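You operate a simulated robot arm through the tools that you are given. There is no shell and no other tool.

Carry out the task below with a simulated robot arm. There is one attempt and no reset: what you move stays moved.

## Task
Clamp the oblong and the large square plate down on the clamp plate.
Fine: slide them, the oblong one under the clamp on the purple base, the large square one under the cream; leave the small plate, the screw clamp and the other lever clamps.

It is judged by the outcome, as a careful person would: the job done as asked, and still so three seconds after it is handed in. It fails if anything else is knocked over, pushed out of place, dropped, spilled or broken.

## Robot
A 7-joint arm with a two-finger parallel gripper, fixed in place. Base frame: the origin is at the foot of the arm, x ahead of it, y to its left, z up; the work surface is at about z = 868. Lengths are in mm, angles in degrees, forces in N, time in s.
With the tool pointing down near the work surface it reaches from about 100 to 640 mm from the base axis. Its first joint turns from -66.0 to 66.0 degrees. Payload 1.57 kg.
The TCP is the grasp point between the finger pads, 30 mm short of the fingertips. In the tool frame z runs along the fingers and y along their closing line. The gripper opens to 80 mm. The fingers are 17 mm wide and 12 mm thick; the gripper's body (40 by 82 mm) begins 80 mm behind the TCP.
Orientation is that of the tool frame in the base frame, as a unit quaternion [w, x, y, z]. With the fingers straight down and closing along the base's y, the tool's x points along the base's -x, its y along +y and its z along -z.

## Interface
- The arm moves only by the tool servo_tool. Its argument "plan" is a list of rows, each a list of 7 numbers: the shift along the base's x, y, z in mm, then the turn, a rotation vector about the base's x, y, z in degrees, then the closure, from 0 (fully open) to 1 (shut). In form: [[dx, dy, dz, wx, wy, wz, jaw], ...]. A call has 1 to 20 rows; each row shifts and turns the commanded pose from where the row before left it. Rows are played at 5 a second. More than 50 mm and 8.6 degrees between two rows, or a gripper value outside its range, and nothing of the call is played. Where a pose cannot be reached the arm comes as near as it can. A force on the tool above 60 N (or 10 N above the force at the start of the call, whichever is more), or a blocked arm, ends the call early, and 0.2 s more pass. The fingers move at their own pace (about 72 mm/s each) and stop on an object; they squeeze with about 35 N. The grip force told is the motor's: it shows also when the fingers shut on nothing. Time passes only in rows, and 0.2 s behind the last, so rows that do not move let the fingers close. The reply holds the time, the measured pose of the TCP, the force on the tool along the base axes, the opening and the grip force, in the units named above and with some noise, with the torque about the TCP (base axes, N m) and any sound that the robot's microphone picked up.
- Cameras (640 x 400 px; columns grow to the right, rows downward): "scene" is fixed at [58.9, 445.9, 1423.4]; the picture's right is [-0.60, -0.80, 0.00], its down [-0.56, 0.42, -0.71] and it looks along [0.57, -0.43, -0.70] (base axes); focal length 330 px, centre (320, 200). "wrist" rides on the gripper at [72, -7, -122] in the tool frame; the picture's right is [0.09, 1.00, 0.00], its down [-0.84, 0.08, -0.54] and it looks along [-0.54, 0.05, 0.84] (tool axes); focal length 238 px, centre (320, 200). There is no depth. A picture from a camera that has moved, and an enlarged one, comes with that camera's place and axes in the base frame and with its lens. The place of the scene camera against the robot may be out by one fixed shift of up to 25 mm in any direction.
- get_image(camera): a new picture of that camera. The clock stands still meanwhile.
- zoom(camera, box): a new picture of the part [left, top, right, bottom] of that camera's present view, enlarged. The clock stands still meanwhile.
- sign_off(): hands the job in; it is judged then, once.

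Places have to be worked out from the pictures, the camera data and where the tool is seen. Open the gripper and draw the arm clear of the work before you hand the job in, unless the task says otherwise.

The tools are called after "Request:" by a JSON object that holds its "api" and its "payload". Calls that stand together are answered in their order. servo_tool: Moves the arm, as the interface text tells. Its arguments: {"type":"object","properties":{"plan":{"type":"array","items":{"type":"array","items":{"type":"number"}}}},"required":["plan"]} The other tools are called the same way: get_image (camera) takes a picture; zoom (camera, box) takes an enlarged picture of a part of a camera's view; sign_off () hands the job in.

At the start:

```text
time: 0.0
tool_pos: [379.4, 96.5, 1140.3]
tcp_rot: [-0.001, -0.001, 1.0, 0.0]
contact_force: [-0.1, 0.5, 0.6]
wrist_torque: [0.04, 0.0, -0.04]
grip_width: 80.0
finger_force: 0.1
```

scene: 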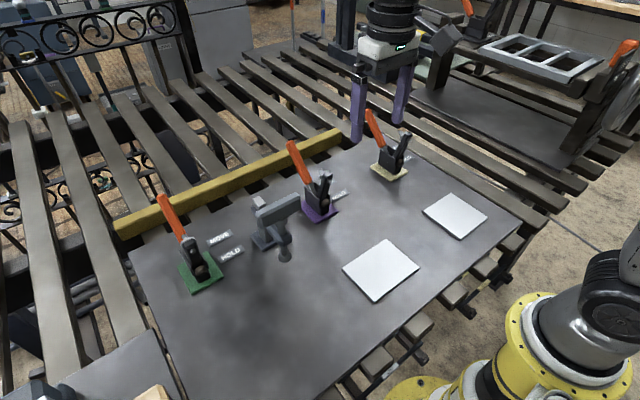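
wrist: 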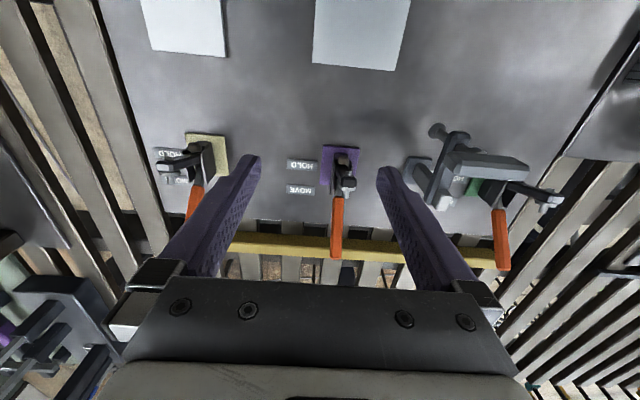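

I'll start by looking closely at the clamps and plates before moving anything.

Request:
{"api": "zoom", "payload": {"camera": "scene", "box": [240, 90, 440, 230]}}

Request:
{"api": "zoom", "payload": {"camera": "scene", "box": [320, 170, 540, 310]}}

Request:
{"api": "zoom", "payload": {"camera": "wrist", "box": [120, 0, 440, 280]}}

Request:
{"api": "zoom", "payload": {"camera": "scene", "box": [130, 170, 310, 310]}}

```text
2.86 times, centred on (340, 160) of scene
camera zoom: at [58.9, 445.9, 1423.4], right [-0.6, -0.8, 0.0], down [-0.56, 0.42, -0.71], along [0.57, -0.43, -0.7], focal length 942 px, centre (263, 314)
```

zoom: 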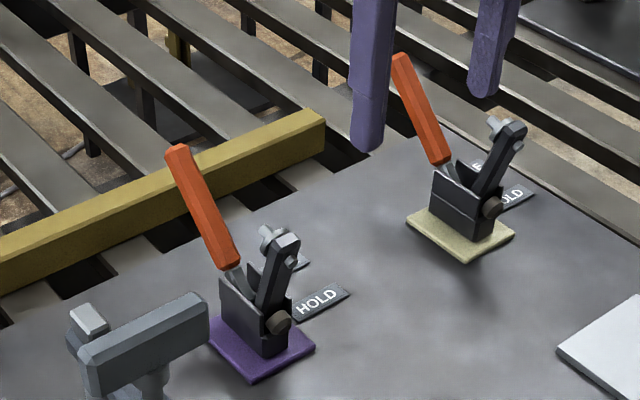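

```text
2.86 times, centred on (430, 240) of scene
camera zoom: at [58.9, 445.9, 1423.4], right [-0.6, -0.8, 0.0], down [-0.56, 0.42, -0.71], along [0.57, -0.43, -0.7], focal length 942 px, centre (6, 86)
```

zoom: 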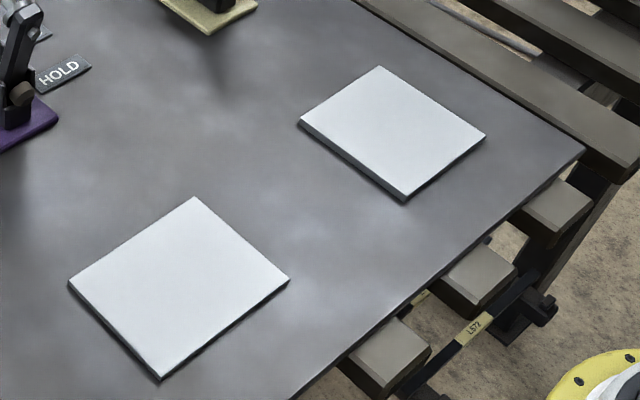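

```text
1.43 times, centred on (280, 140) of wrist
camera zoom: at [307.5, 89.8, 1263.0], right [-0.09, 1.0, 0.0], down [0.84, 0.08, 0.54], along [0.54, 0.05, -0.84], focal length 340 px, centre (377, 286)
```

zoom: 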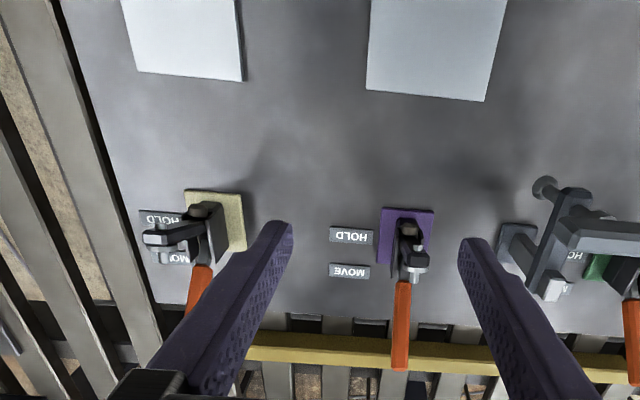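

```text
2.86 times, centred on (220, 240) of scene
camera zoom: at [58.9, 445.9, 1423.4], right [-0.6, -0.8, 0.0], down [-0.56, 0.42, -0.71], along [0.57, -0.43, -0.7], focal length 942 px, centre (606, 86)
```

zoom: 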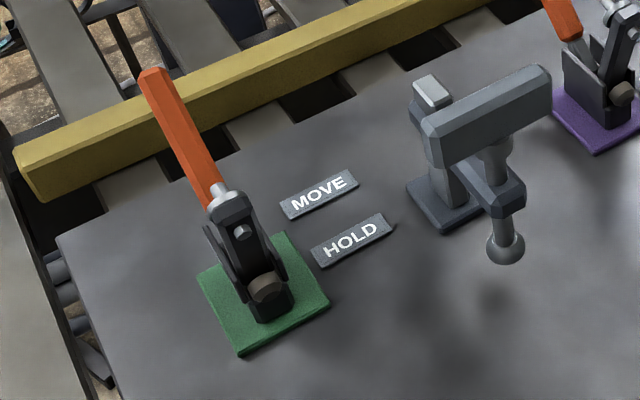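

Two large plates are visible: one about 91×124 mm (oblong, left) and one about 100×105 mm (square, right). I can't see the small plate yet, so I'll pull the wrist camera back for a survey.

Request:
{"api": "servo_tool", "payload": {"plan": [[-30, -25, 0, 0, 0, 0, 0], [-35, -30, 0, 0, 0, 0, 0], [-35, -30, 0, 0, 0, 0, 0], [-30, -25, 0, 0, 0, 0, 0], [0, 0, 0, 0, 0, 0, 0]]}}

Request:
{"api": "get_image", "payload": {"camera": "wrist"}}

Request:
{"api": "get_image", "payload": {"camera": "scene"}}

```text
time: 1.2
tool_pos: [250.5, -13.7, 1140.0]
tcp_rot: [0.0, 0.0, 1.0, 0.0]
contact_force: [-0.5, -0.7, 0.0]
wrist_torque: [-0.04, 0.0, 0.02]
grip_width: 79.7
finger_force: 0.0
```

```text
taken
camera wrist: at [179.4, -19.8, 1260.9], right [-0.09, 1.0, 0.0], down [0.84, 0.08, 0.54], along [0.54, 0.05, -0.84], focal length 238 px, centre (320, 200)
```

wrist: 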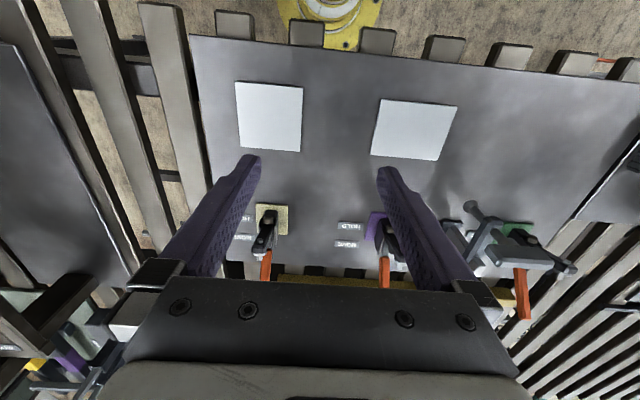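

```text
taken
```

scene: 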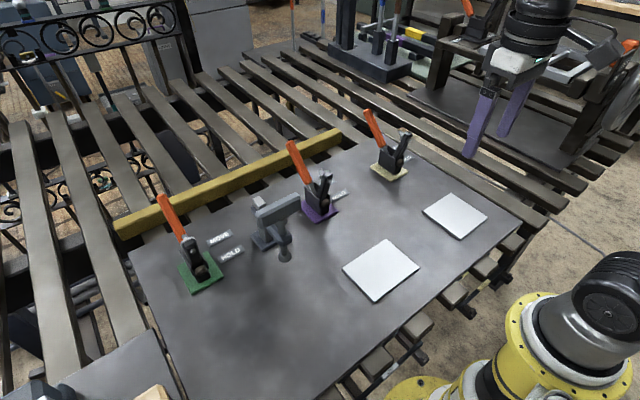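

No third plate is in view yet. I'll zoom into the lower-left corner of the scene and the side areas to look for the small plate.

Request:
{"api": "zoom", "payload": {"camera": "scene", "box": [0, 300, 200, 400]}}

Request:
{"api": "zoom", "payload": {"camera": "scene", "box": [320, 90, 440, 190]}}

Request:
{"api": "zoom", "payload": {"camera": "wrist", "box": [180, 40, 640, 330]}}

Request:
{"api": "zoom", "payload": {"camera": "scene", "box": [260, 130, 360, 230]}}

```text
3.20 times, centred on (100, 350) of scene
camera zoom: at [58.8, 445.9, 1423.4], right [-0.6, -0.8, 0.0], down [-0.56, 0.42, -0.71], along [0.57, -0.43, -0.7], focal length 1055 px, centre (1024, -280)
```

zoom: 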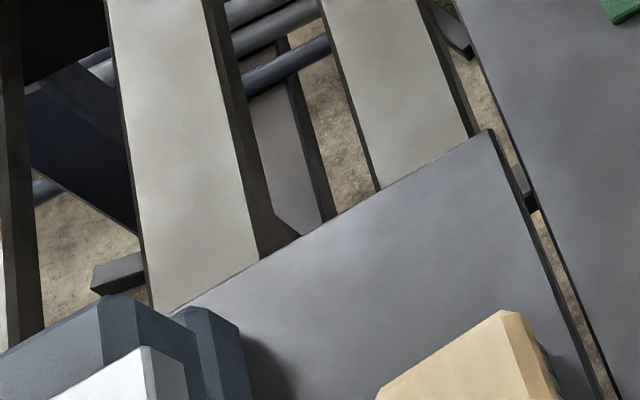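

```text
4.00 times, centred on (380, 140) of scene
camera zoom: at [58.8, 445.9, 1423.4], right [-0.6, -0.8, 0.0], down [-0.56, 0.42, -0.71], along [0.57, -0.43, -0.7], focal length 1318 px, centre (80, 440)
```

zoom: 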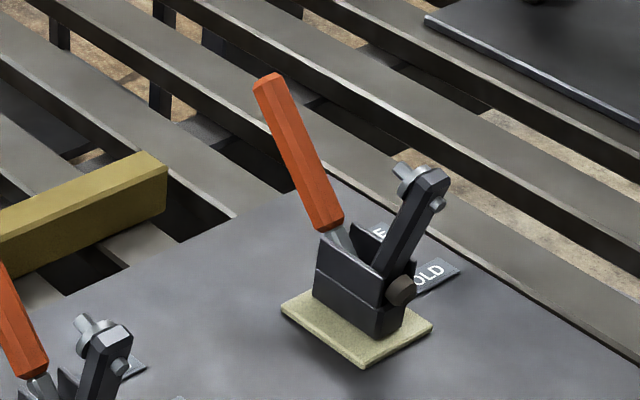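

```text
1.38 times, centred on (410, 185) of wrist
camera zoom: at [179.4, -19.8, 1260.9], right [-0.09, 1.0, 0.0], down [0.84, 0.08, 0.54], along [0.54, 0.05, -0.84], focal length 329 px, centre (196, 221)
```

zoom: 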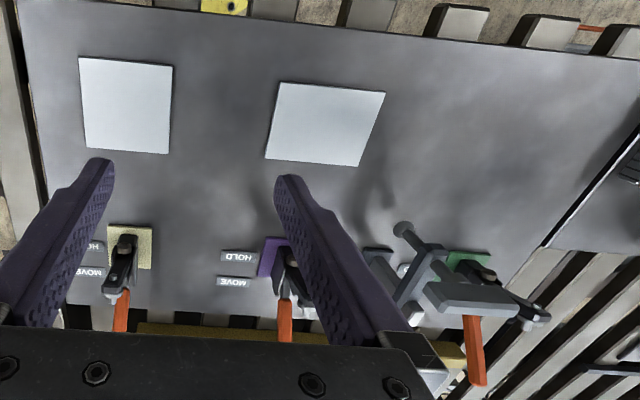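

```text
4.00 times, centred on (310, 180) of scene
camera zoom: at [58.8, 445.9, 1423.4], right [-0.6, -0.8, 0.0], down [-0.56, 0.42, -0.71], along [0.57, -0.43, -0.7], focal length 1318 px, centre (360, 280)
```

zoom: 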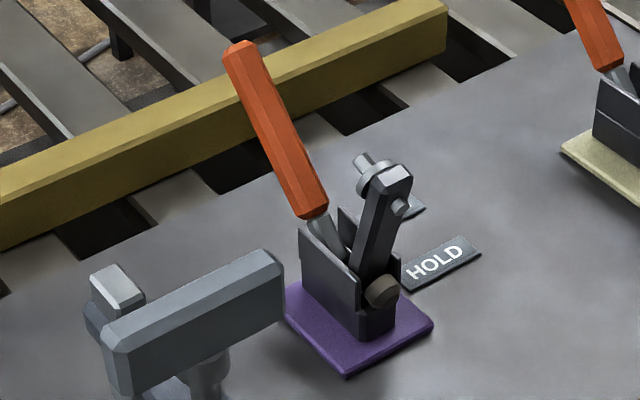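

The small plate isn't on this table. Both plates sit straight in line (in x) with their clamps: oblong y≈128 with purple, square y≈−108 with cream. I'll turn the wrist camera sideways near the purple clamp to see its mechanism.

Request:
{"api": "servo_tool", "payload": {"plan": [[30, 0, 0, 0, 0, 8.2, 0], [30, 0, 0, 0, 0, 8.2, 0], [30, 0, 0, 0, 0, 8.2, 0], [30, 0, 0, 0, 0, 8.2, 0], [30, 0, 0, 0, 0, 8.2, 0], [20, 0, 0, 0, 0, 8.2, 0], [0, 0, 0, 0, 0, 8.2, 0], [0, 0, 0, 0, 0, 8.2, 0], [0, 0, 0, 0, 0, 8.2, 0], [0, 0, -20, 0, 0, 8.2, 0], [0, 0, -20, 0, 0, 8, 0], [0, 0, 0, 0, 0, 0, 0]]}}

Request:
{"api": "get_image", "payload": {"camera": "wrist"}}

Request:
{"api": "get_image", "payload": {"camera": "scene"}}

```text
time: 3.8
tool_pos: [418.0, -15.1, 1100.3]
tcp_rot: [0.0, 0.708, -0.707, 0.0]
contact_force: [0.4, 0.3, -0.3]
wrist_torque: [-0.01, 0.0, -0.01]
grip_width: 79.8
finger_force: 0.2
```

```text
taken
camera wrist: at [425.4, -86.5, 1221.3], right [-1.0, -0.09, 0.0], down [-0.08, 0.84, 0.54], along [-0.05, 0.54, -0.84], focal length 238 px, centre (320, 200)
```

wrist: 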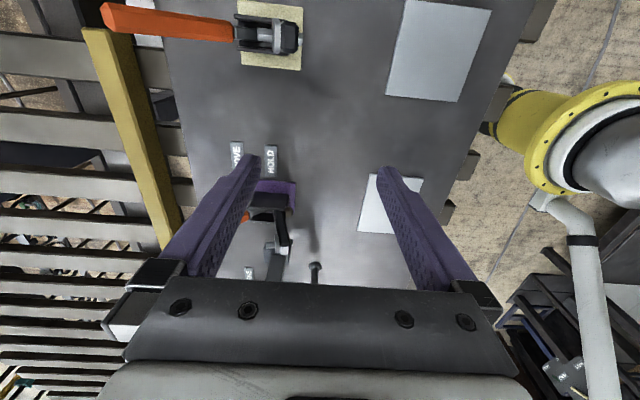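

```text
taken
```

scene: 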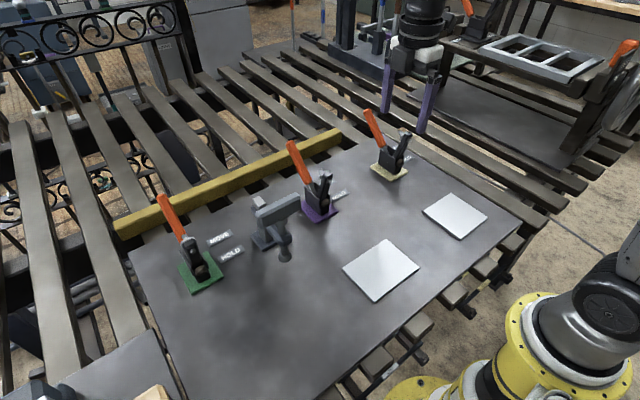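

The cream clamp is well visible from above; I'll zoom in on it and on the purple one.

Request:
{"api": "zoom", "payload": {"camera": "wrist", "box": [90, 0, 330, 100]}}

Request:
{"api": "zoom", "payload": {"camera": "wrist", "box": [200, 130, 360, 290]}}

```text
2.67 times, centred on (210, 50) of wrist
camera zoom: at [425.4, -86.5, 1221.3], right [-1.0, -0.09, 0.0], down [-0.08, 0.84, 0.54], along [-0.05, 0.54, -0.84], focal length 636 px, centre (613, 600)
```

zoom: 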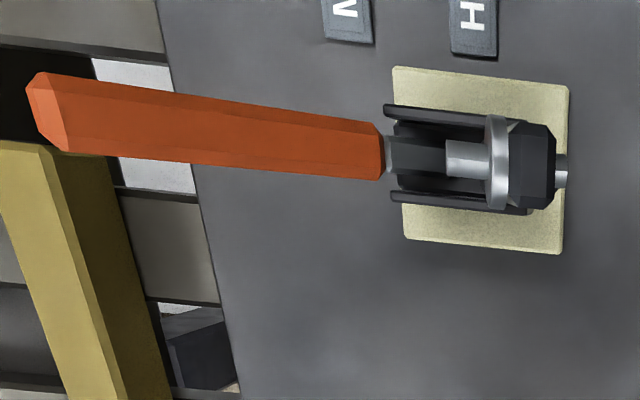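

```text
2.50 times, centred on (280, 210) of wrist
camera zoom: at [425.4, -86.5, 1221.3], right [-1.0, -0.09, 0.0], down [-0.08, 0.84, 0.54], along [-0.05, 0.54, -0.84], focal length 596 px, centre (420, 175)
```

zoom: 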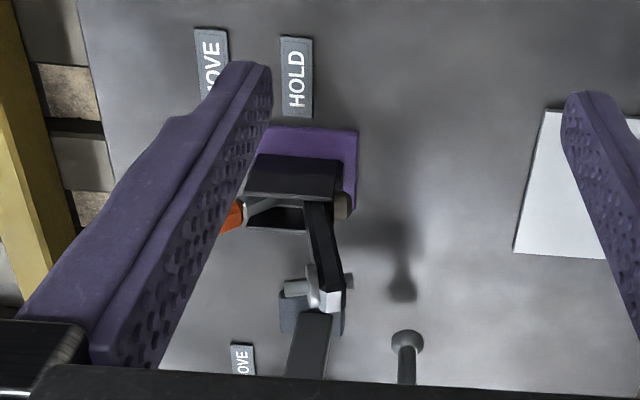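

From the wrist view, the cream base spans x≈448–523, y centre ≈−91, and the purple centre is y≈138. This puts the scene camera off by about (−5, +18). Both clamp arms are raised, with tips at x≈450, z≈998, and the handles lean away. I'll turn the tool back and go above the near edge of the oblong plate to measure it.

Request:
{"api": "servo_tool", "payload": {"plan": [[-20, 14, 0, 0, 0, -8.2, 0], [-20, 14, 0, 0, 0, -8.2, 0], [-20, 14, 0, 0, 0, -8.2, 0], [-20, 14, 0, 0, 0, -8.2, 0], [-20, 14, 0, 0, 0, -8.2, 0], [-20, 14, 0, 0, 0, -8.2, 0], [-20, 14, -15, 0, 0, -8.2, 0], [-20, 14, -15, 0, 0, -8.2, 0], [-20, 14, -20, 0, 0, -8.2, 0], [-20, 14, -20, 0, 0, -8.2, 0], [-20, 14, -20, 0, 0, -8, 0], [0, 0, 0, 0, 0, 0, 0]]}}

Request:
{"api": "get_image", "payload": {"camera": "wrist"}}

Request:
{"api": "get_image", "payload": {"camera": "scene"}}

```text
time: 6.4
tool_pos: [195.6, 141.3, 1010.3]
tcp_rot: [0.0, 0.001, 1.0, 0.0]
contact_force: [0.6, 0.7, -0.7]
wrist_torque: [-0.02, -0.01, -0.01]
grip_width: 80.2
finger_force: 0.0
```

```text
taken
camera wrist: at [124.8, 134.4, 1132.4], right [-0.09, 1.0, 0.0], down [0.84, 0.08, 0.54], along [0.54, 0.05, -0.84], focal length 238 px, centre (320, 200)
```

wrist: 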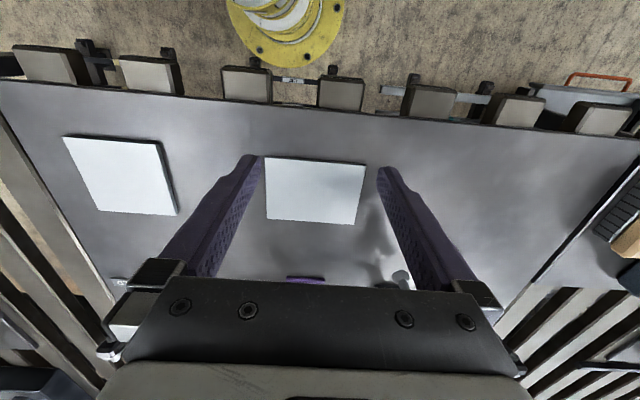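

```text
taken
```

scene: 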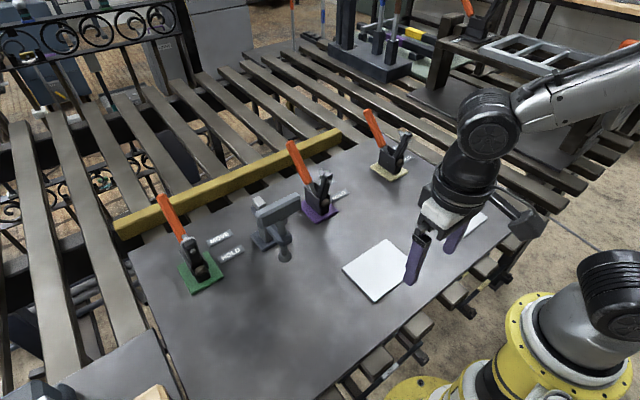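

The wrist view puts the oblong plate at x≈238–326, y≈80–200 (centre 140), and the square at x≈230+, y centre ≈−90. I'll lower the open fingers just behind the oblong plate's near edge.

Request:
{"api": "servo_tool", "payload": {"plan": [[0, -1, -30, 0, 0, 0, 0], [0, 0, -30, 0, 0, 0, 0], [0, 0, -30, 0, 0, 0, 0], [0, 0, -10, 0, 0, 0, 0], [0, 0, -4, 0, 0, 0, 0], [0, 0, -3, 0, 0, 0, 0], [0, 0, -2, 0, 0, 0, 0], [0, 0, 0, 0, 0, 0, 0]]}}

Request:
{"api": "get_image", "payload": {"camera": "wrist"}}

Request:
{"api": "zoom", "payload": {"camera": "scene", "box": [320, 200, 480, 300]}}

```text
time: 8.2
tool_pos: [198.4, 140.3, 901.2]
tcp_rot: [0.0, -0.001, 1.0, 0.0]
contact_force: [0.3, -0.2, -0.2]
wrist_torque: [-0.01, -0.03, 0.0]
grip_width: 80.0
finger_force: 0.0
```

```text
taken
camera wrist: at [127.4, 132.6, 1023.9], right [-0.09, 1.0, 0.0], down [0.84, 0.08, 0.54], along [0.54, 0.05, -0.84], focal length 238 px, centre (320, 200)
```

wrist: 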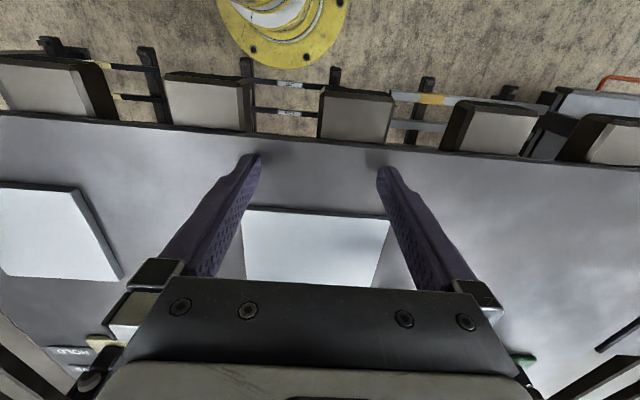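

```text
4.00 times, centred on (400, 250) of scene
camera zoom: at [58.9, 445.9, 1423.4], right [-0.6, -0.8, 0.0], down [-0.56, 0.42, -0.71], along [0.57, -0.43, -0.7], focal length 1318 px, centre (0, 0)
```

zoom: 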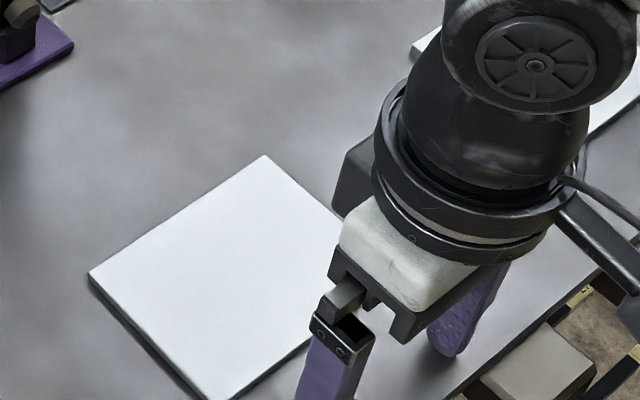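

Fingertips are at z≈871, clear of the table and the plate. I'll go 1 mm lower and push the oblong plate forward slowly, stopping short to check.

Request:
{"api": "servo_tool", "payload": {"plan": [[6, 0, -1, 0, 0, 0, 0], [8, 0, 0, 0, 0, 0, 0], [8, 0, 0, 0, 0, 0, 0], [5, 0, 0, 0, 0, 0, 0], [5, 0, 0, 0, 0, 0, 0], [5, 0, 0, 0, 0, 0, 0], [7, 0, 0, 0, 0, 0, 0], [7, 0, 0, 0, 0, 0, 0], [7, 0, 0, 0, 0, 0, 0], [7, 0, 0, 0, 0, 0, 0], [0, 0, 0, 0, 0, 0, 0]]}}

Request:
{"api": "get_image", "payload": {"camera": "wrist"}}

Request:
{"api": "get_image", "payload": {"camera": "scene"}}

```text
time: 10.6
tool_pos: [264.1, 138.5, 901.1]
tcp_rot: [0.0, 0.0, 1.0, -0.001]
contact_force: [-1.6, -0.4, -0.4]
wrist_torque: [-0.02, 0.05, -0.01]
grip_width: 80.1
finger_force: 0.0
```

```text
taken
camera wrist: at [192.5, 132.3, 1023.1], right [-0.09, 1.0, 0.0], down [0.84, 0.08, 0.54], along [0.54, 0.05, -0.84], focal length 238 px, centre (320, 200)
```

wrist: 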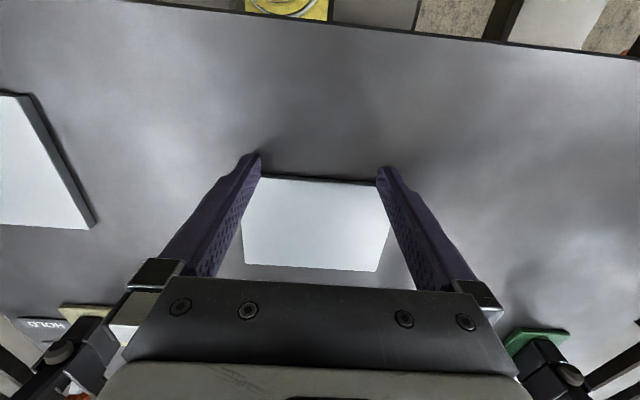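

```text
taken
```

scene: 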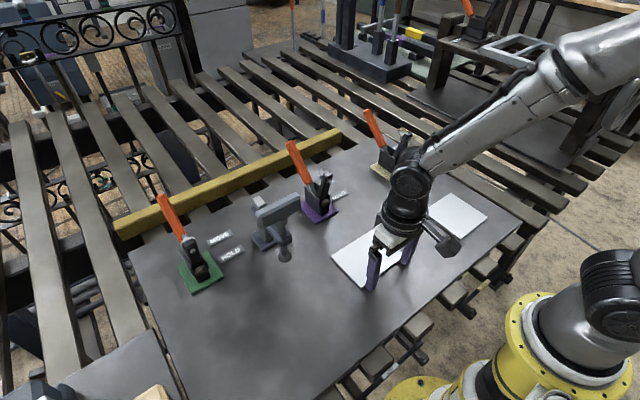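

The push works with the plate square to the fingers: ~1.6 N, near edge x≈273. I'll continue in the same way.

Request:
{"api": "servo_tool", "payload": {"plan": [[7, 0.3, 0, 0, 0, 0, 0], [7, 0.3, 0, 0, 0, 0, 0], [7, 0.3, 0, 0, 0, 0, 0], [7, 0.2, 0, 0, 0, 0, 0], [7, 0, 0, 0, 0, 0, 0], [7, 0, 0, 0, 0, 0, 0], [6, 0, 0, 0, 0, 0, 0], [6, 0, 0, 0, 0, 0, 0], [6, 0, 0, 0, 0, 0, 0], [0, 0, 0, 0, 0, 0, 0]]}}

Request:
{"api": "get_image", "payload": {"camera": "wrist"}}

Request:
{"api": "zoom", "payload": {"camera": "scene", "box": [240, 130, 440, 290]}}

```text
time: 12.8
tool_pos: [322.1, 141.1, 902.3]
tcp_rot: [0.0, 0.0, 1.0, 0.0]
contact_force: [-0.9, 1.1, 0.0]
wrist_torque: [0.06, 0.03, 0.0]
grip_width: 80.1
finger_force: 0.0
```

```text
taken
camera wrist: at [251.4, 134.6, 1023.2], right [-0.09, 1.0, 0.0], down [0.84, 0.08, 0.54], along [0.54, 0.05, -0.84], focal length 238 px, centre (320, 200)
```

wrist: 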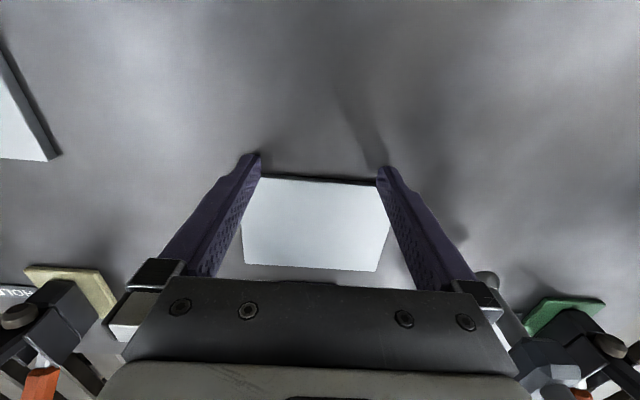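

```text
2.50 times, centred on (340, 210) of scene
camera zoom: at [58.8, 445.9, 1423.4], right [-0.6, -0.8, 0.0], down [-0.56, 0.42, -0.71], along [0.57, -0.43, -0.7], focal length 824 px, centre (270, 175)
```

zoom: 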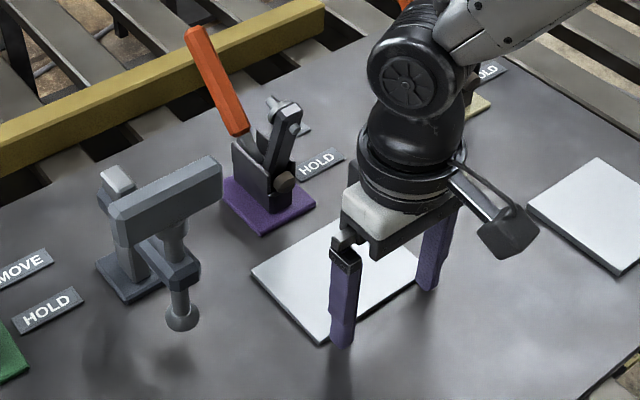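

The leading edge is at x≈418 and the purple base front at x≈447. I'll push 23 mm more, stopping just short of the base.

Request:
{"api": "servo_tool", "payload": {"plan": [[6, 0, -0.5, 0, 0, 0, 0], [6, 0, -0.5, 0, 0, 0, 0], [6, 0, 0, 0, 0, 0, 0], [5, 0, 0, 0, 0, 0, 0], [0, 0, 0, 0, 0, 0, 0]]}}

Request:
{"api": "zoom", "payload": {"camera": "scene", "box": [240, 130, 440, 290]}}

```text
time: 14.0
tool_pos: [346.3, 142.0, 900.0]
tcp_rot: [-0.001, 0.0, 1.0, 0.0]
contact_force: [-1.3, 1.1, 1.3]
wrist_torque: [0.02, 0.04, 0.01]
grip_width: 80.1
finger_force: 0.0
```

```text
2.50 times, centred on (340, 210) of scene
camera zoom: at [58.8, 445.9, 1423.4], right [-0.6, -0.8, 0.0], down [-0.56, 0.42, -0.71], along [0.57, -0.43, -0.7], focal length 824 px, centre (270, 175)
```

zoom: 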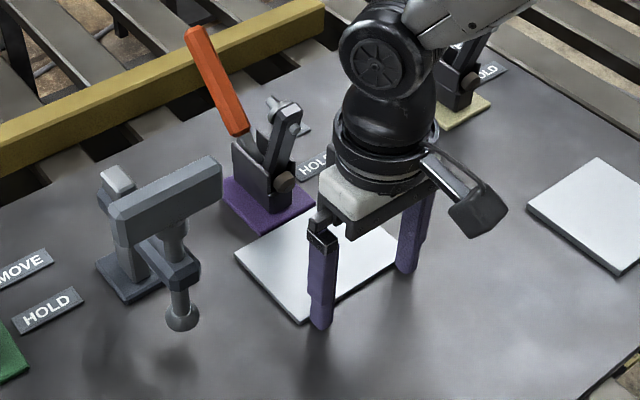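

The oblong plate's leading edge is now ~5 mm from the purple base. I'll back off, lift, and move to behind the square plate at y≈−90.

Request:
{"api": "servo_tool", "payload": {"plan": [[-8, 0, 0, 0, 0, 0, 0], [-10, 0, 5, 0, 0, 0, 0], [-20, 0, 30, 0, 0, 0, 0], [-25, -30, 35, 0, 0, 0, 0], [-25, -35, 0, 0, 0, 0, 0], [-25, -35, 0, 0, 0, 0, 0], [-20, -35, 0, 0, 0, 0, 0], [-13, -35, 0, 0, 0, 0, 0], [0, -32, 0, 0, 0, 0, 0], [0, -30, 0, 0, 0, 0, 0], [0, 0, 0, 0, 0, 0, 0]]}}

Request:
{"api": "get_image", "payload": {"camera": "wrist"}}

Request:
{"api": "get_image", "payload": {"camera": "scene"}}

```text
refused: row 4 steps farther than a row can; nothing moved
```

```text
taken
camera wrist: at [275.1, 135.1, 1021.7], right [-0.09, 1.0, 0.0], down [0.84, 0.08, 0.54], along [0.54, 0.05, -0.84], focal length 238 px, centre (320, 200)
```

wrist: 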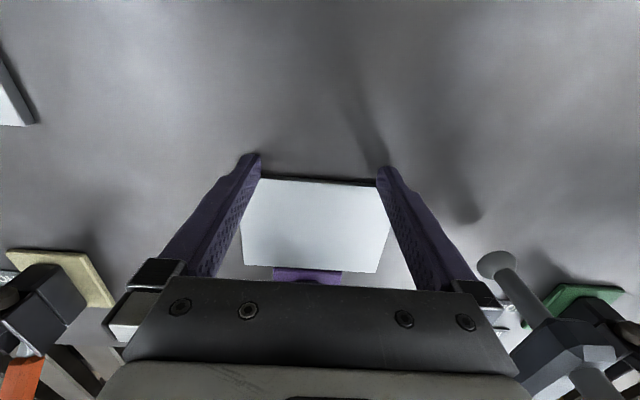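

```text
taken
```

scene: 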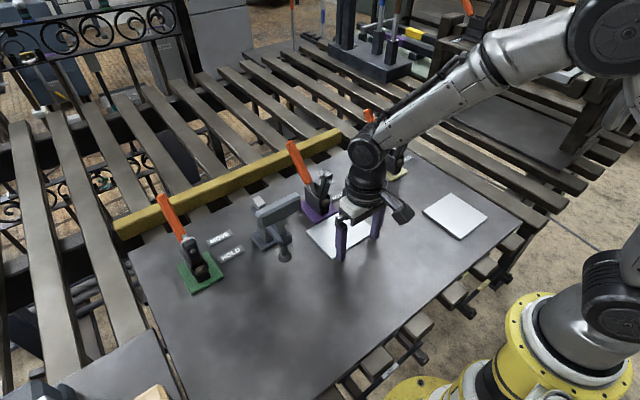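

One row was too long and nothing moved. I'll resend the same path in smaller steps.

Request:
{"api": "servo_tool", "payload": {"plan": [[-8, 0, 0, 0, 0, 0, 0], [-10, 0, 5, 0, 0, 0, 0], [-20, 0, 30, 0, 0, 0, 0], [-25, -15, 35, 0, 0, 0, 0], [-25, -35, 0, 0, 0, 0, 0], [-25, -35, 0, 0, 0, 0, 0], [-20, -35, 0, 0, 0, 0, 0], [-13, -40, 0, 0, 0, 0, 0], [0, -40, 0, 0, 0, 0, 0], [0, -32, 0, 0, 0, 0, 0], [0, 0, 0, 0, 0, 0, 0]]}}

Request:
{"api": "get_image", "payload": {"camera": "wrist"}}

Request:
{"api": "get_image", "payload": {"camera": "scene"}}

```text
time: 16.4
tool_pos: [201.4, -90.0, 970.0]
tcp_rot: [0.0, 0.0, 1.0, 0.0]
contact_force: [-0.2, -0.2, -0.5]
wrist_torque: [0.0, -0.02, 0.0]
grip_width: 80.0
finger_force: 0.0
```

```text
taken
camera wrist: at [130.5, -97.5, 1092.3], right [-0.09, 1.0, 0.0], down [0.84, 0.08, 0.54], along [0.54, 0.05, -0.84], focal length 238 px, centre (320, 200)
```

wrist: 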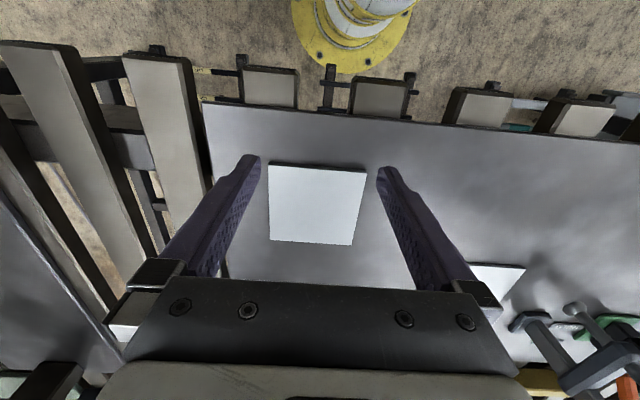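

```text
taken
```

scene: 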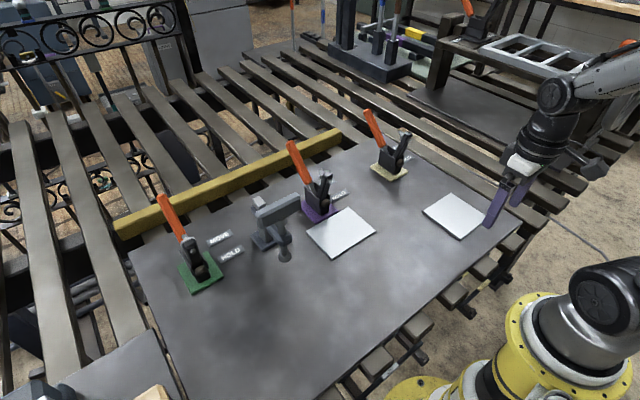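

The square plate measures x≈230–334, y≈−141 to −39 (about 102 square), centred on my tool. I'll lower behind it and push forward.

Request:
{"api": "servo_tool", "payload": {"plan": [[0, 0, -30, 0, 0, 0, 0], [0, 0, -25, 0, 0, 0, 0], [0, 0, -8, 0, 0, 0, 0], [0, 0, -4, 0, 0, 0, 0], [0, 0, -2.5, 0, 0, 0, 0], [6, 0, 0, 0, 0, 0, 0], [6, 0, 0, 0, 0, 0, 0], [5, 0, 0, 0, 0, 0, 0], [5, 0, 0, 0, 0, 0, 0], [6, 0, 0, 0, 0, 0, 0], [7, 0, 0, 0, 0, 0, 0], [7, 0, 0, 0, 0, 0, 0], [7, 0, 0, 0, 0, 0, 0], [7, 0, 0, 0, 0, 0, 0], [7, 0, 0, 0, 0, 0, 0], [0, 0, 0, 0, 0, 0, 0]]}}

Request:
{"api": "get_image", "payload": {"camera": "wrist"}}

Request:
{"api": "get_image", "payload": {"camera": "scene"}}

```text
time: 19.8
tool_pos: [263.1, -92.6, 900.7]
tcp_rot: [0.0, 0.001, 1.0, 0.0]
contact_force: [-2.5, 0.4, 1.5]
wrist_torque: [0.01, 0.09, -0.03]
grip_width: 79.8
finger_force: 0.0
```

```text
taken
camera wrist: at [192.5, -98.1, 1023.0], right [-0.09, 1.0, 0.0], down [0.84, 0.08, 0.54], along [0.54, 0.05, -0.84], focal length 238 px, centre (320, 200)
```

wrist: 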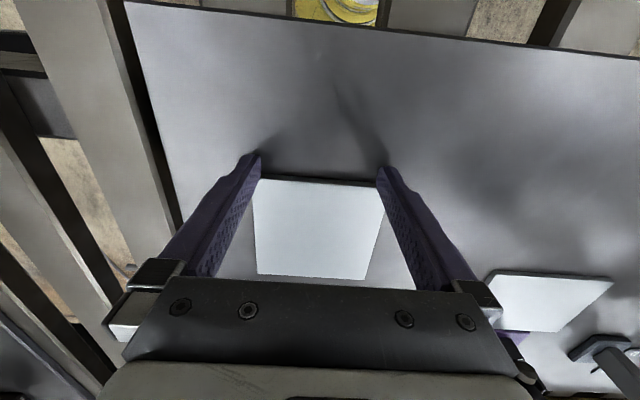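

```text
taken
```

scene: 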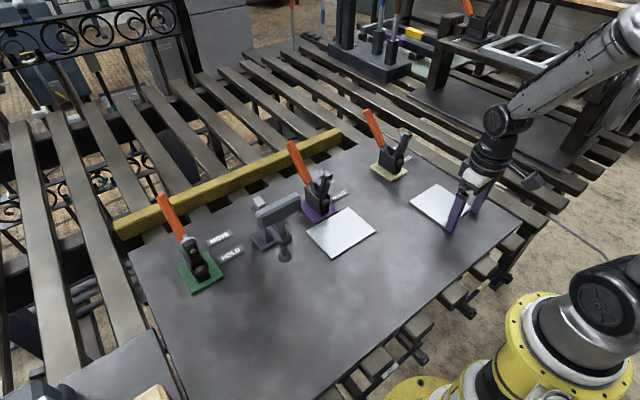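

The square plate moves cleanly (near edge ≈272, far edge ≈373). I'll push 58 mm more and check.

Request:
{"api": "servo_tool", "payload": {"plan": [[7, 0.5, 0, 0, 0, 0, 0], [7, 0.5, 0, 0, 0, 0, 0], [7, 0.5, 0, 0, 0, 0, 0], [7, 0, 0, 0, 0, 0, 0], [6, 0, 0, 0, 0, 0, 0], [6, 0, 0, 0, 0, 0, 0], [6, 0, 0, 0, 0, 0, 0], [6, 0, 0, 0, 0, 0, 0], [6, 0, 0, 0, 0, 0, 0], [0, 0, 0, 0, 0, 0, 0]]}}

Request:
{"api": "get_image", "payload": {"camera": "wrist"}}

Request:
{"api": "zoom", "payload": {"camera": "scene", "box": [330, 100, 490, 230]}}

```text
time: 22.0
tool_pos: [321.1, -90.6, 899.4]
tcp_rot: [0.0, 0.001, 1.0, 0.001]
contact_force: [-1.7, 0.0, 0.7]
wrist_torque: [0.02, 0.04, 0.07]
grip_width: 80.0
finger_force: 0.1
```

```text
taken
camera wrist: at [250.8, -96.4, 1022.5], right [-0.09, 1.0, 0.0], down [0.84, 0.08, 0.54], along [0.54, 0.05, -0.84], focal length 238 px, centre (320, 200)
```

wrist: 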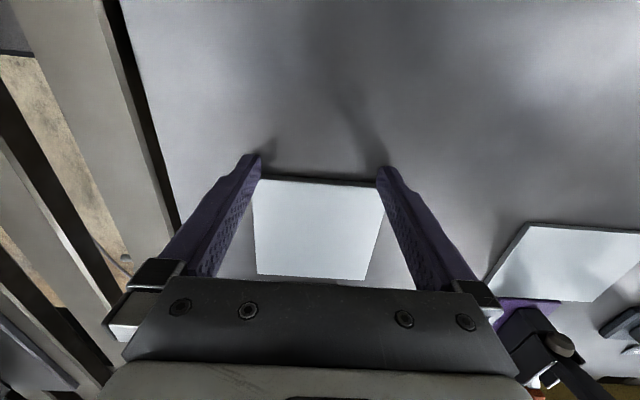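

```text
3.08 times, centred on (410, 165) of scene
camera zoom: at [58.8, 445.9, 1423.4], right [-0.6, -0.8, 0.0], down [-0.56, 0.42, -0.71], along [0.57, -0.43, -0.7], focal length 1014 px, centre (43, 308)
```

zoom: 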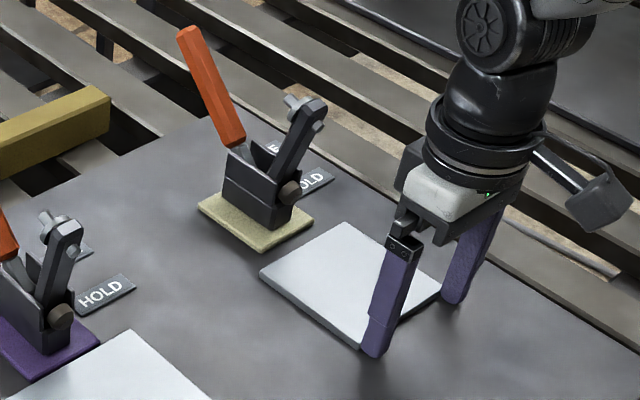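

There's still about a 15 mm gap to the cream base. I'll push 11 mm more.

Request:
{"api": "servo_tool", "payload": {"plan": [[4, 0, 0, 0, 0, 0, 0], [4, 0, 0, 0, 0, 0, 0], [3, 0, 0, 0, 0, 0, 0], [0, 0, 0, 0, 0, 0, 0]]}}

Request:
{"api": "zoom", "payload": {"camera": "scene", "box": [330, 100, 490, 230]}}

```text
time: 23.0
tool_pos: [332.9, -90.4, 900.9]
tcp_rot: [0.0, 0.0, 1.0, 0.001]
contact_force: [-2.5, 0.6, 0.4]
wrist_torque: [0.0, 0.05, 0.01]
grip_width: 79.8
finger_force: 0.0
```

```text
3.08 times, centred on (410, 165) of scene
camera zoom: at [58.8, 445.9, 1423.4], right [-0.6, -0.8, 0.0], down [-0.56, 0.42, -0.71], along [0.57, -0.43, -0.7], focal length 1014 px, centre (43, 308)
```

zoom: 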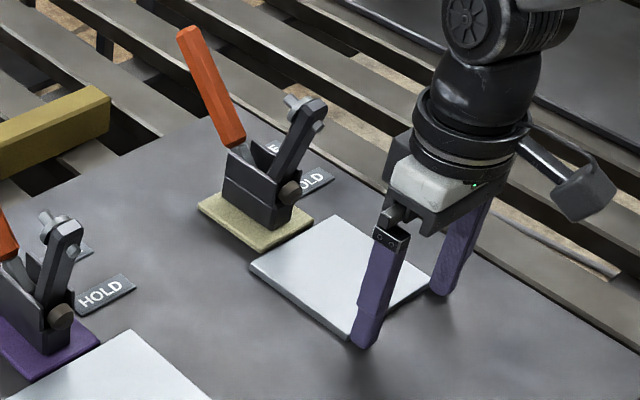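

Both plates are in place. Next is the cream clamp's handle, whose tip is around (590, −91, 997) leaning away. I'll back off, lift well above everything, close the fingers and go over to beyond the handle tip.

Request:
{"api": "servo_tool", "payload": {"plan": [[-8, 0, 0, 0, 0, 0, 0], [-8, 0, 10, 0, 0, 0, 0.5], [-10, 0, 40, 0, 0, 0, 1], [0, 0, 45, 0, 0, 0, 1], [0, 0, 45, 0, 0, 0, 1], [0, 0, 45, 0, 0, 0, 1], [0, 0, 45, 0, 0, 0, 1], [20, 0, 10, 0, 0, 0, 1], [40, 0, 0, 0, 0, 0, 1], [45, 0, 0, 0, 0, 0, 1], [45, 0, 0, 0, 0, 0, 1], [45, 0, 0, 0, 0, 0, 1], [45, 0, 0, 0, 0, 0, 1], [40, 0, 0, 0, 0, 0, 1], [29, 0, 0, 0, 0, 0, 1], [0, 0, 0, 0, 0, 0, 1]]}}

Request:
{"api": "get_image", "payload": {"camera": "scene"}}

Request:
{"api": "get_image", "payload": {"camera": "wrist"}}

```text
time: 26.4
tool_pos: [571.6, -87.1, 1121.1]
tcp_rot: [0.0, 0.0, 1.0, 0.0]
contact_force: [0.0, 0.7, 0.2]
wrist_torque: [-0.01, -0.01, 0.02]
grip_width: 0.0
finger_force: 21.5
out of reach, approached as far as the arm can: row 14, 15
```

```text
taken
```

scene: 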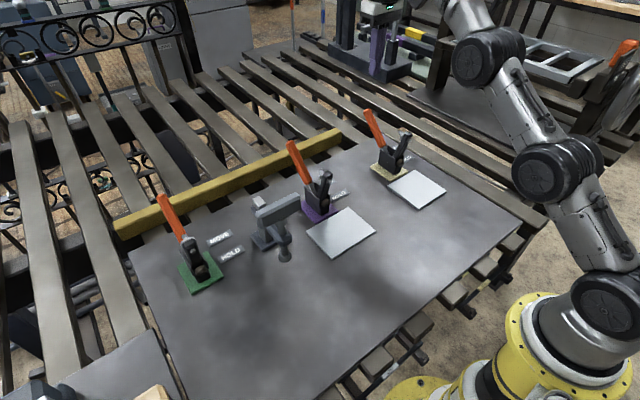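

```text
taken
camera wrist: at [501.3, -93.3, 1243.0], right [-0.09, 1.0, 0.0], down [0.84, 0.08, 0.54], along [0.54, 0.05, -0.84], focal length 238 px, centre (320, 200)
```

wrist: 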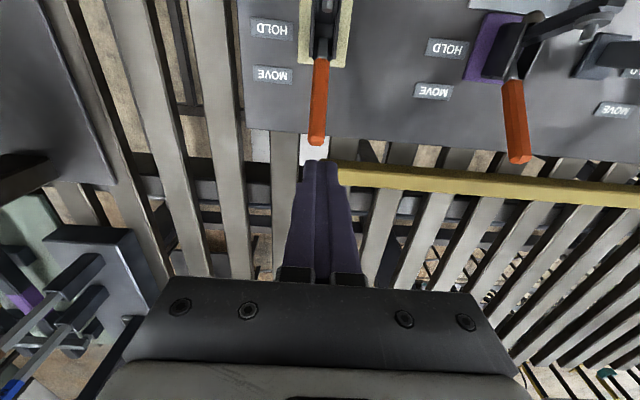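

The arm can't get beyond the handle tip at this height, so I'll pinch the handle from its sides instead (fingers closing along y). I'll open the jaw and make a small move first to see where the commanded pose stands.

Request:
{"api": "servo_tool", "payload": {"plan": [[-10, 0, 0, 0, 0, 0, 0.3], [0, 0, -15, 0, 0, 0, 0.3], [0, 0, 0, 0, 0, 0, 0.3]]}}

Request:
{"api": "get_image", "payload": {"camera": "wrist"}}

```text
time: 27.2
tool_pos: [561.2, -85.6, 1105.4]
tcp_rot: [0.0, 0.0, 1.0, 0.0]
contact_force: [-0.1, 0.2, -0.1]
wrist_torque: [-0.03, 0.01, 0.01]
grip_width: 56.2
finger_force: 0.1
```

```text
taken
camera wrist: at [489.3, -91.9, 1227.9], right [-0.09, 1.0, 0.0], down [0.84, 0.08, 0.54], along [0.54, 0.05, -0.84], focal length 238 px, centre (320, 200)
```

wrist: 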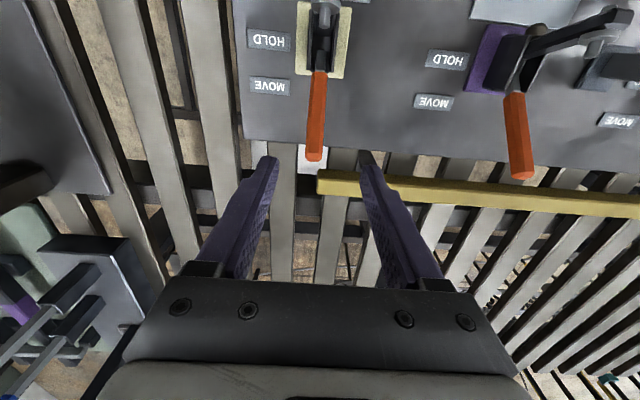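

The commanded pose resets to the reached one, so relative moves are reliable. The handle lies at y≈−90, so I'll shift there and descend with open fingers straddling it at about (567, −90, 977).

Request:
{"api": "servo_tool", "payload": {"plan": [[3, -4.4, 0, 0, 0, 0, 0.3], [3, 0, -30, 0, 0, 0, 0.3], [0, 0, -30, 0, 0, 0, 0.3], [0, 0, -30, 0, 0, 0, 0.3], [0, 0, -20, 0, 0, 0, 0.3], [0, 0, -12, 0, 0, 0, 0.3], [0, 0, -6, 0, 0, 0, 0.3], [0, 0, 0, 0, 0, 0, 0.3]]}}

Request:
{"api": "get_image", "payload": {"camera": "wrist"}}

Request:
{"api": "zoom", "payload": {"camera": "scene", "box": [320, 40, 480, 220]}}

```text
time: 29.0
tool_pos: [568.4, -86.6, 978.7]
tcp_rot: [-0.001, 0.0, 1.0, -0.001]
contact_force: [-0.7, -0.4, 0.3]
wrist_torque: [0.0, 0.01, -0.01]
grip_width: 56.1
finger_force: 0.1
```

```text
taken
camera wrist: at [496.3, -94.4, 1101.0], right [-0.09, 1.0, 0.0], down [0.84, 0.08, 0.54], along [0.54, 0.05, -0.84], focal length 238 px, centre (320, 200)
```

wrist: 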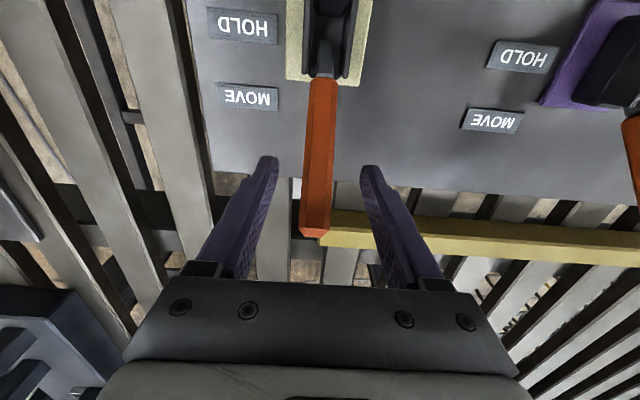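

```text
2.22 times, centred on (400, 130) of scene
camera zoom: at [58.9, 445.9, 1423.4], right [-0.6, -0.8, 0.0], down [-0.56, 0.42, -0.71], along [0.57, -0.43, -0.7], focal length 732 px, centre (142, 356)
```

zoom: 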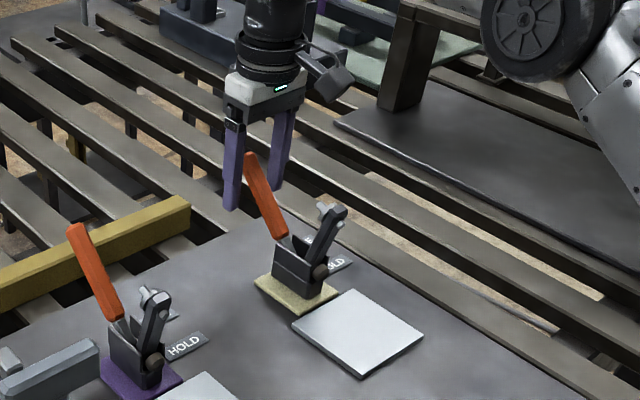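

The handle sits midway between the fingers at grasp height. I'll nudge 2 mm in y and close on it.

Request:
{"api": "servo_tool", "payload": {"plan": [[0, -2, 0, 0, 0, 0, 0.3], [0, 0, 0, 0, 0, 0, 0.6], [0, 0, 0, 0, 0, 0, 0.8], [0, 0, 0, 0, 0, 0, 1], [0, 0, 0, 0, 0, 0, 1]]}}

Request:
{"api": "get_image", "payload": {"camera": "wrist"}}

```text
time: 30.2
tool_pos: [569.4, -89.9, 978.6]
tcp_rot: [0.0, -0.001, 1.0, 0.0]
contact_force: [1.3, -5.2, -0.2]
wrist_torque: [0.07, 0.04, -0.03]
grip_width: 17.7
finger_force: 32.1
```

```text
taken
camera wrist: at [497.2, -96.4, 1101.1], right [-0.09, 1.0, 0.0], down [0.84, 0.08, 0.54], along [0.54, 0.05, -0.84], focal length 238 px, centre (320, 200)
```

wrist: 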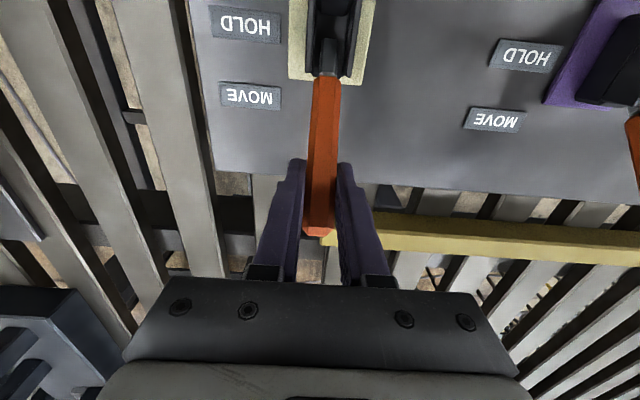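

The handle is gripped (17.7 mm wide). I'll swing it along an arc about an estimated pivot near (487, 908), starting with 15° and watching the force.

Request:
{"api": "servo_tool", "payload": {"plan": [[-6.4, 0, 6.8, 0, 0, 0, 1], [-7.1, 0, 6.3, 0, 0, 0, 1], [-7.5, 0, 5.7, 0, 0, 0, 1], [0, 0, 0, 0, 0, 0, 1]]}}

Request:
{"api": "zoom", "payload": {"camera": "scene", "box": [320, 40, 480, 220]}}

Request:
{"api": "get_image", "payload": {"camera": "wrist"}}

```text
time: 31.2
tool_pos: [546.9, -90.9, 998.0]
tcp_rot: [-0.002, 0.0, 1.0, 0.001]
contact_force: [3.9, 6.7, -13.2]
wrist_torque: [-0.43, -0.85, 0.09]
grip_width: 17.7
finger_force: 32.2
```

```text
2.22 times, centred on (400, 130) of scene
camera zoom: at [59.2, 446.1, 1423.3], right [-0.6, -0.8, 0.0], down [-0.56, 0.42, -0.71], along [0.57, -0.43, -0.7], focal length 732 px, centre (142, 356)
```

zoom: 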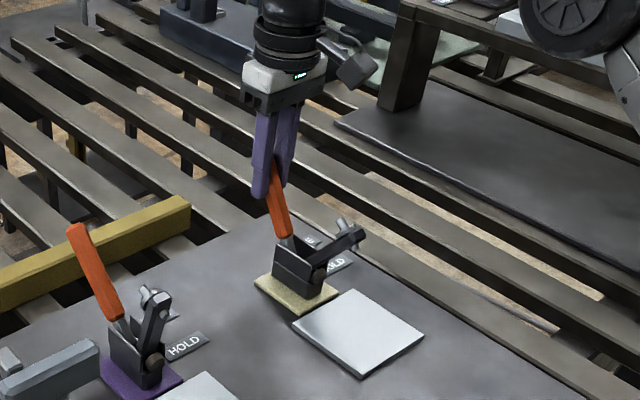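

```text
taken
camera wrist: at [476.1, -96.8, 1119.7], right [-0.09, 1.0, 0.0], down [0.84, 0.08, 0.54], along [0.54, 0.05, -0.84], focal length 238 px, centre (320, 200)
```

wrist: 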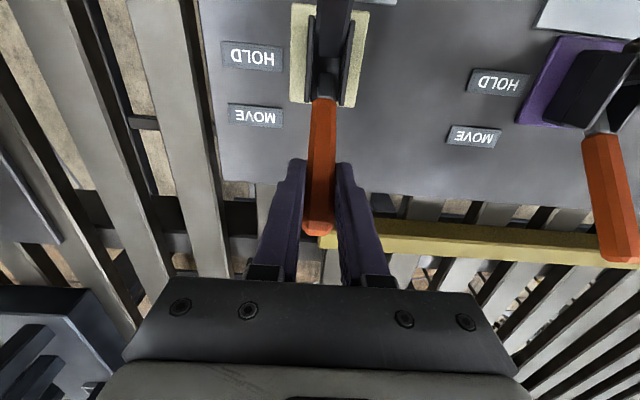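

It works: the clamp arm is coming down as the handle rises. There's a slight inward pull (fz −13), so I'll rise a bit less on the next steps.

Request:
{"api": "servo_tool", "payload": {"plan": [[-8, 0, 3.8, 0, 0, 0, 1], [-8.4, 0, 3.5, 0, 0, 0, 1], [0, 0, 0, 0, 0, 0, 1]]}}

Request:
{"api": "zoom", "payload": {"camera": "scene", "box": [320, 40, 480, 220]}}

Request:
{"api": "get_image", "payload": {"camera": "wrist"}}

```text
time: 32.0
tool_pos: [531.4, -91.2, 1006.9]
tcp_rot: [0.002, 0.001, 1.0, 0.0]
contact_force: [8.6, 3.4, -6.4]
wrist_torque: [0.26, -1.06, -0.01]
grip_width: 17.8
finger_force: 32.5
```

```text
2.22 times, centred on (400, 130) of scene
camera zoom: at [59.2, 446.0, 1423.4], right [-0.6, -0.8, 0.0], down [-0.56, 0.42, -0.71], along [0.57, -0.43, -0.7], focal length 732 px, centre (142, 356)
```

zoom: 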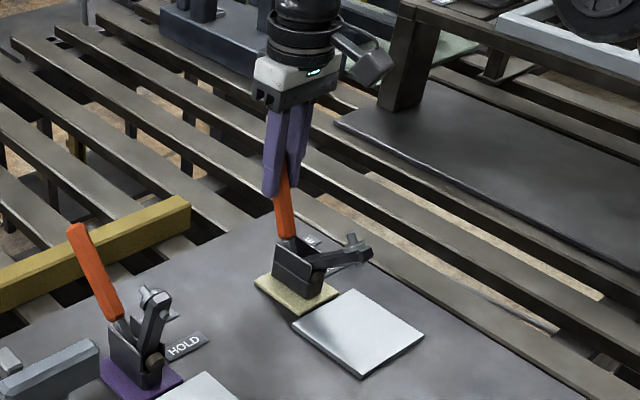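

```text
taken
camera wrist: at [460.0, -96.5, 1128.2], right [-0.09, 1.0, 0.0], down [0.83, 0.08, 0.54], along [0.54, 0.05, -0.84], focal length 238 px, centre (320, 200)
```

wrist: 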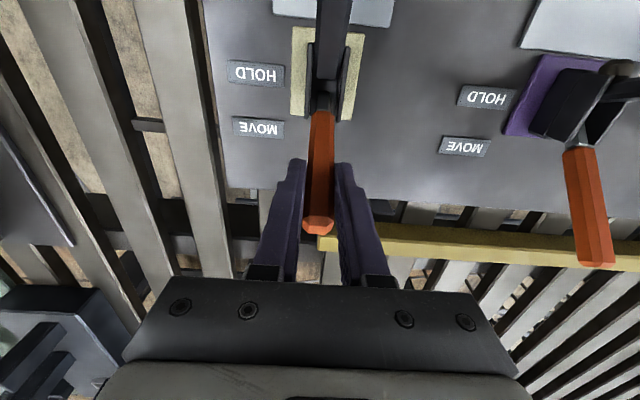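

The arm tip is still above the plate; forces are modest. I'll continue the arc.

Request:
{"api": "servo_tool", "payload": {"plan": [[-8.6, 0, 2.6, 0, 0, 0, 1], [-8.8, 0, 1.9, 0, 0, 0, 1], [0, 0, 0, 0, 0, 0, 1]]}}

Request:
{"api": "zoom", "payload": {"camera": "scene", "box": [320, 40, 480, 220]}}

Request:
{"api": "get_image", "payload": {"camera": "wrist"}}

```text
time: 32.8
tool_pos: [514.4, -89.1, 1011.1]
tcp_rot: [0.004, 0.0, 1.0, -0.001]
contact_force: [11.9, 10.1, 7.8]
wrist_torque: [0.4, -1.08, -0.07]
grip_width: 17.8
finger_force: 32.9
```

```text
2.22 times, centred on (400, 130) of scene
camera zoom: at [59.0, 446.2, 1423.3], right [-0.6, -0.8, 0.0], down [-0.56, 0.42, -0.71], along [0.57, -0.43, -0.7], focal length 732 px, centre (142, 356)
```

zoom: 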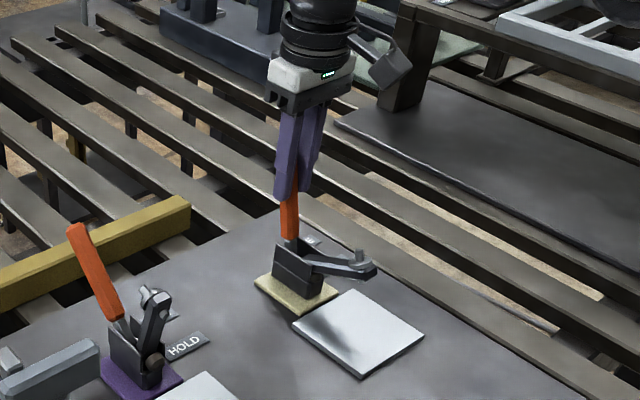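

```text
taken
camera wrist: at [442.4, -96.6, 1132.2], right [-0.09, 1.0, 0.0], down [0.83, 0.08, 0.55], along [0.55, 0.05, -0.84], focal length 238 px, centre (320, 200)
```

wrist: 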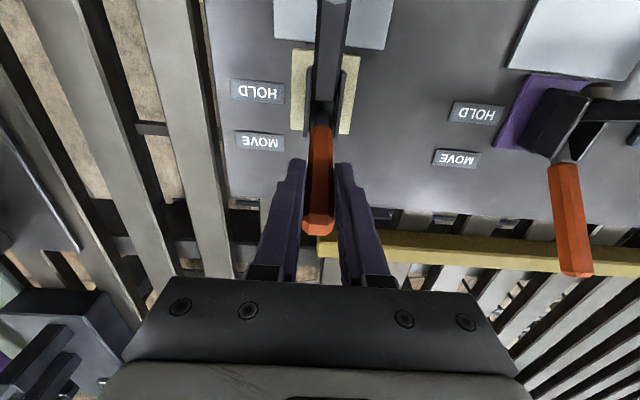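

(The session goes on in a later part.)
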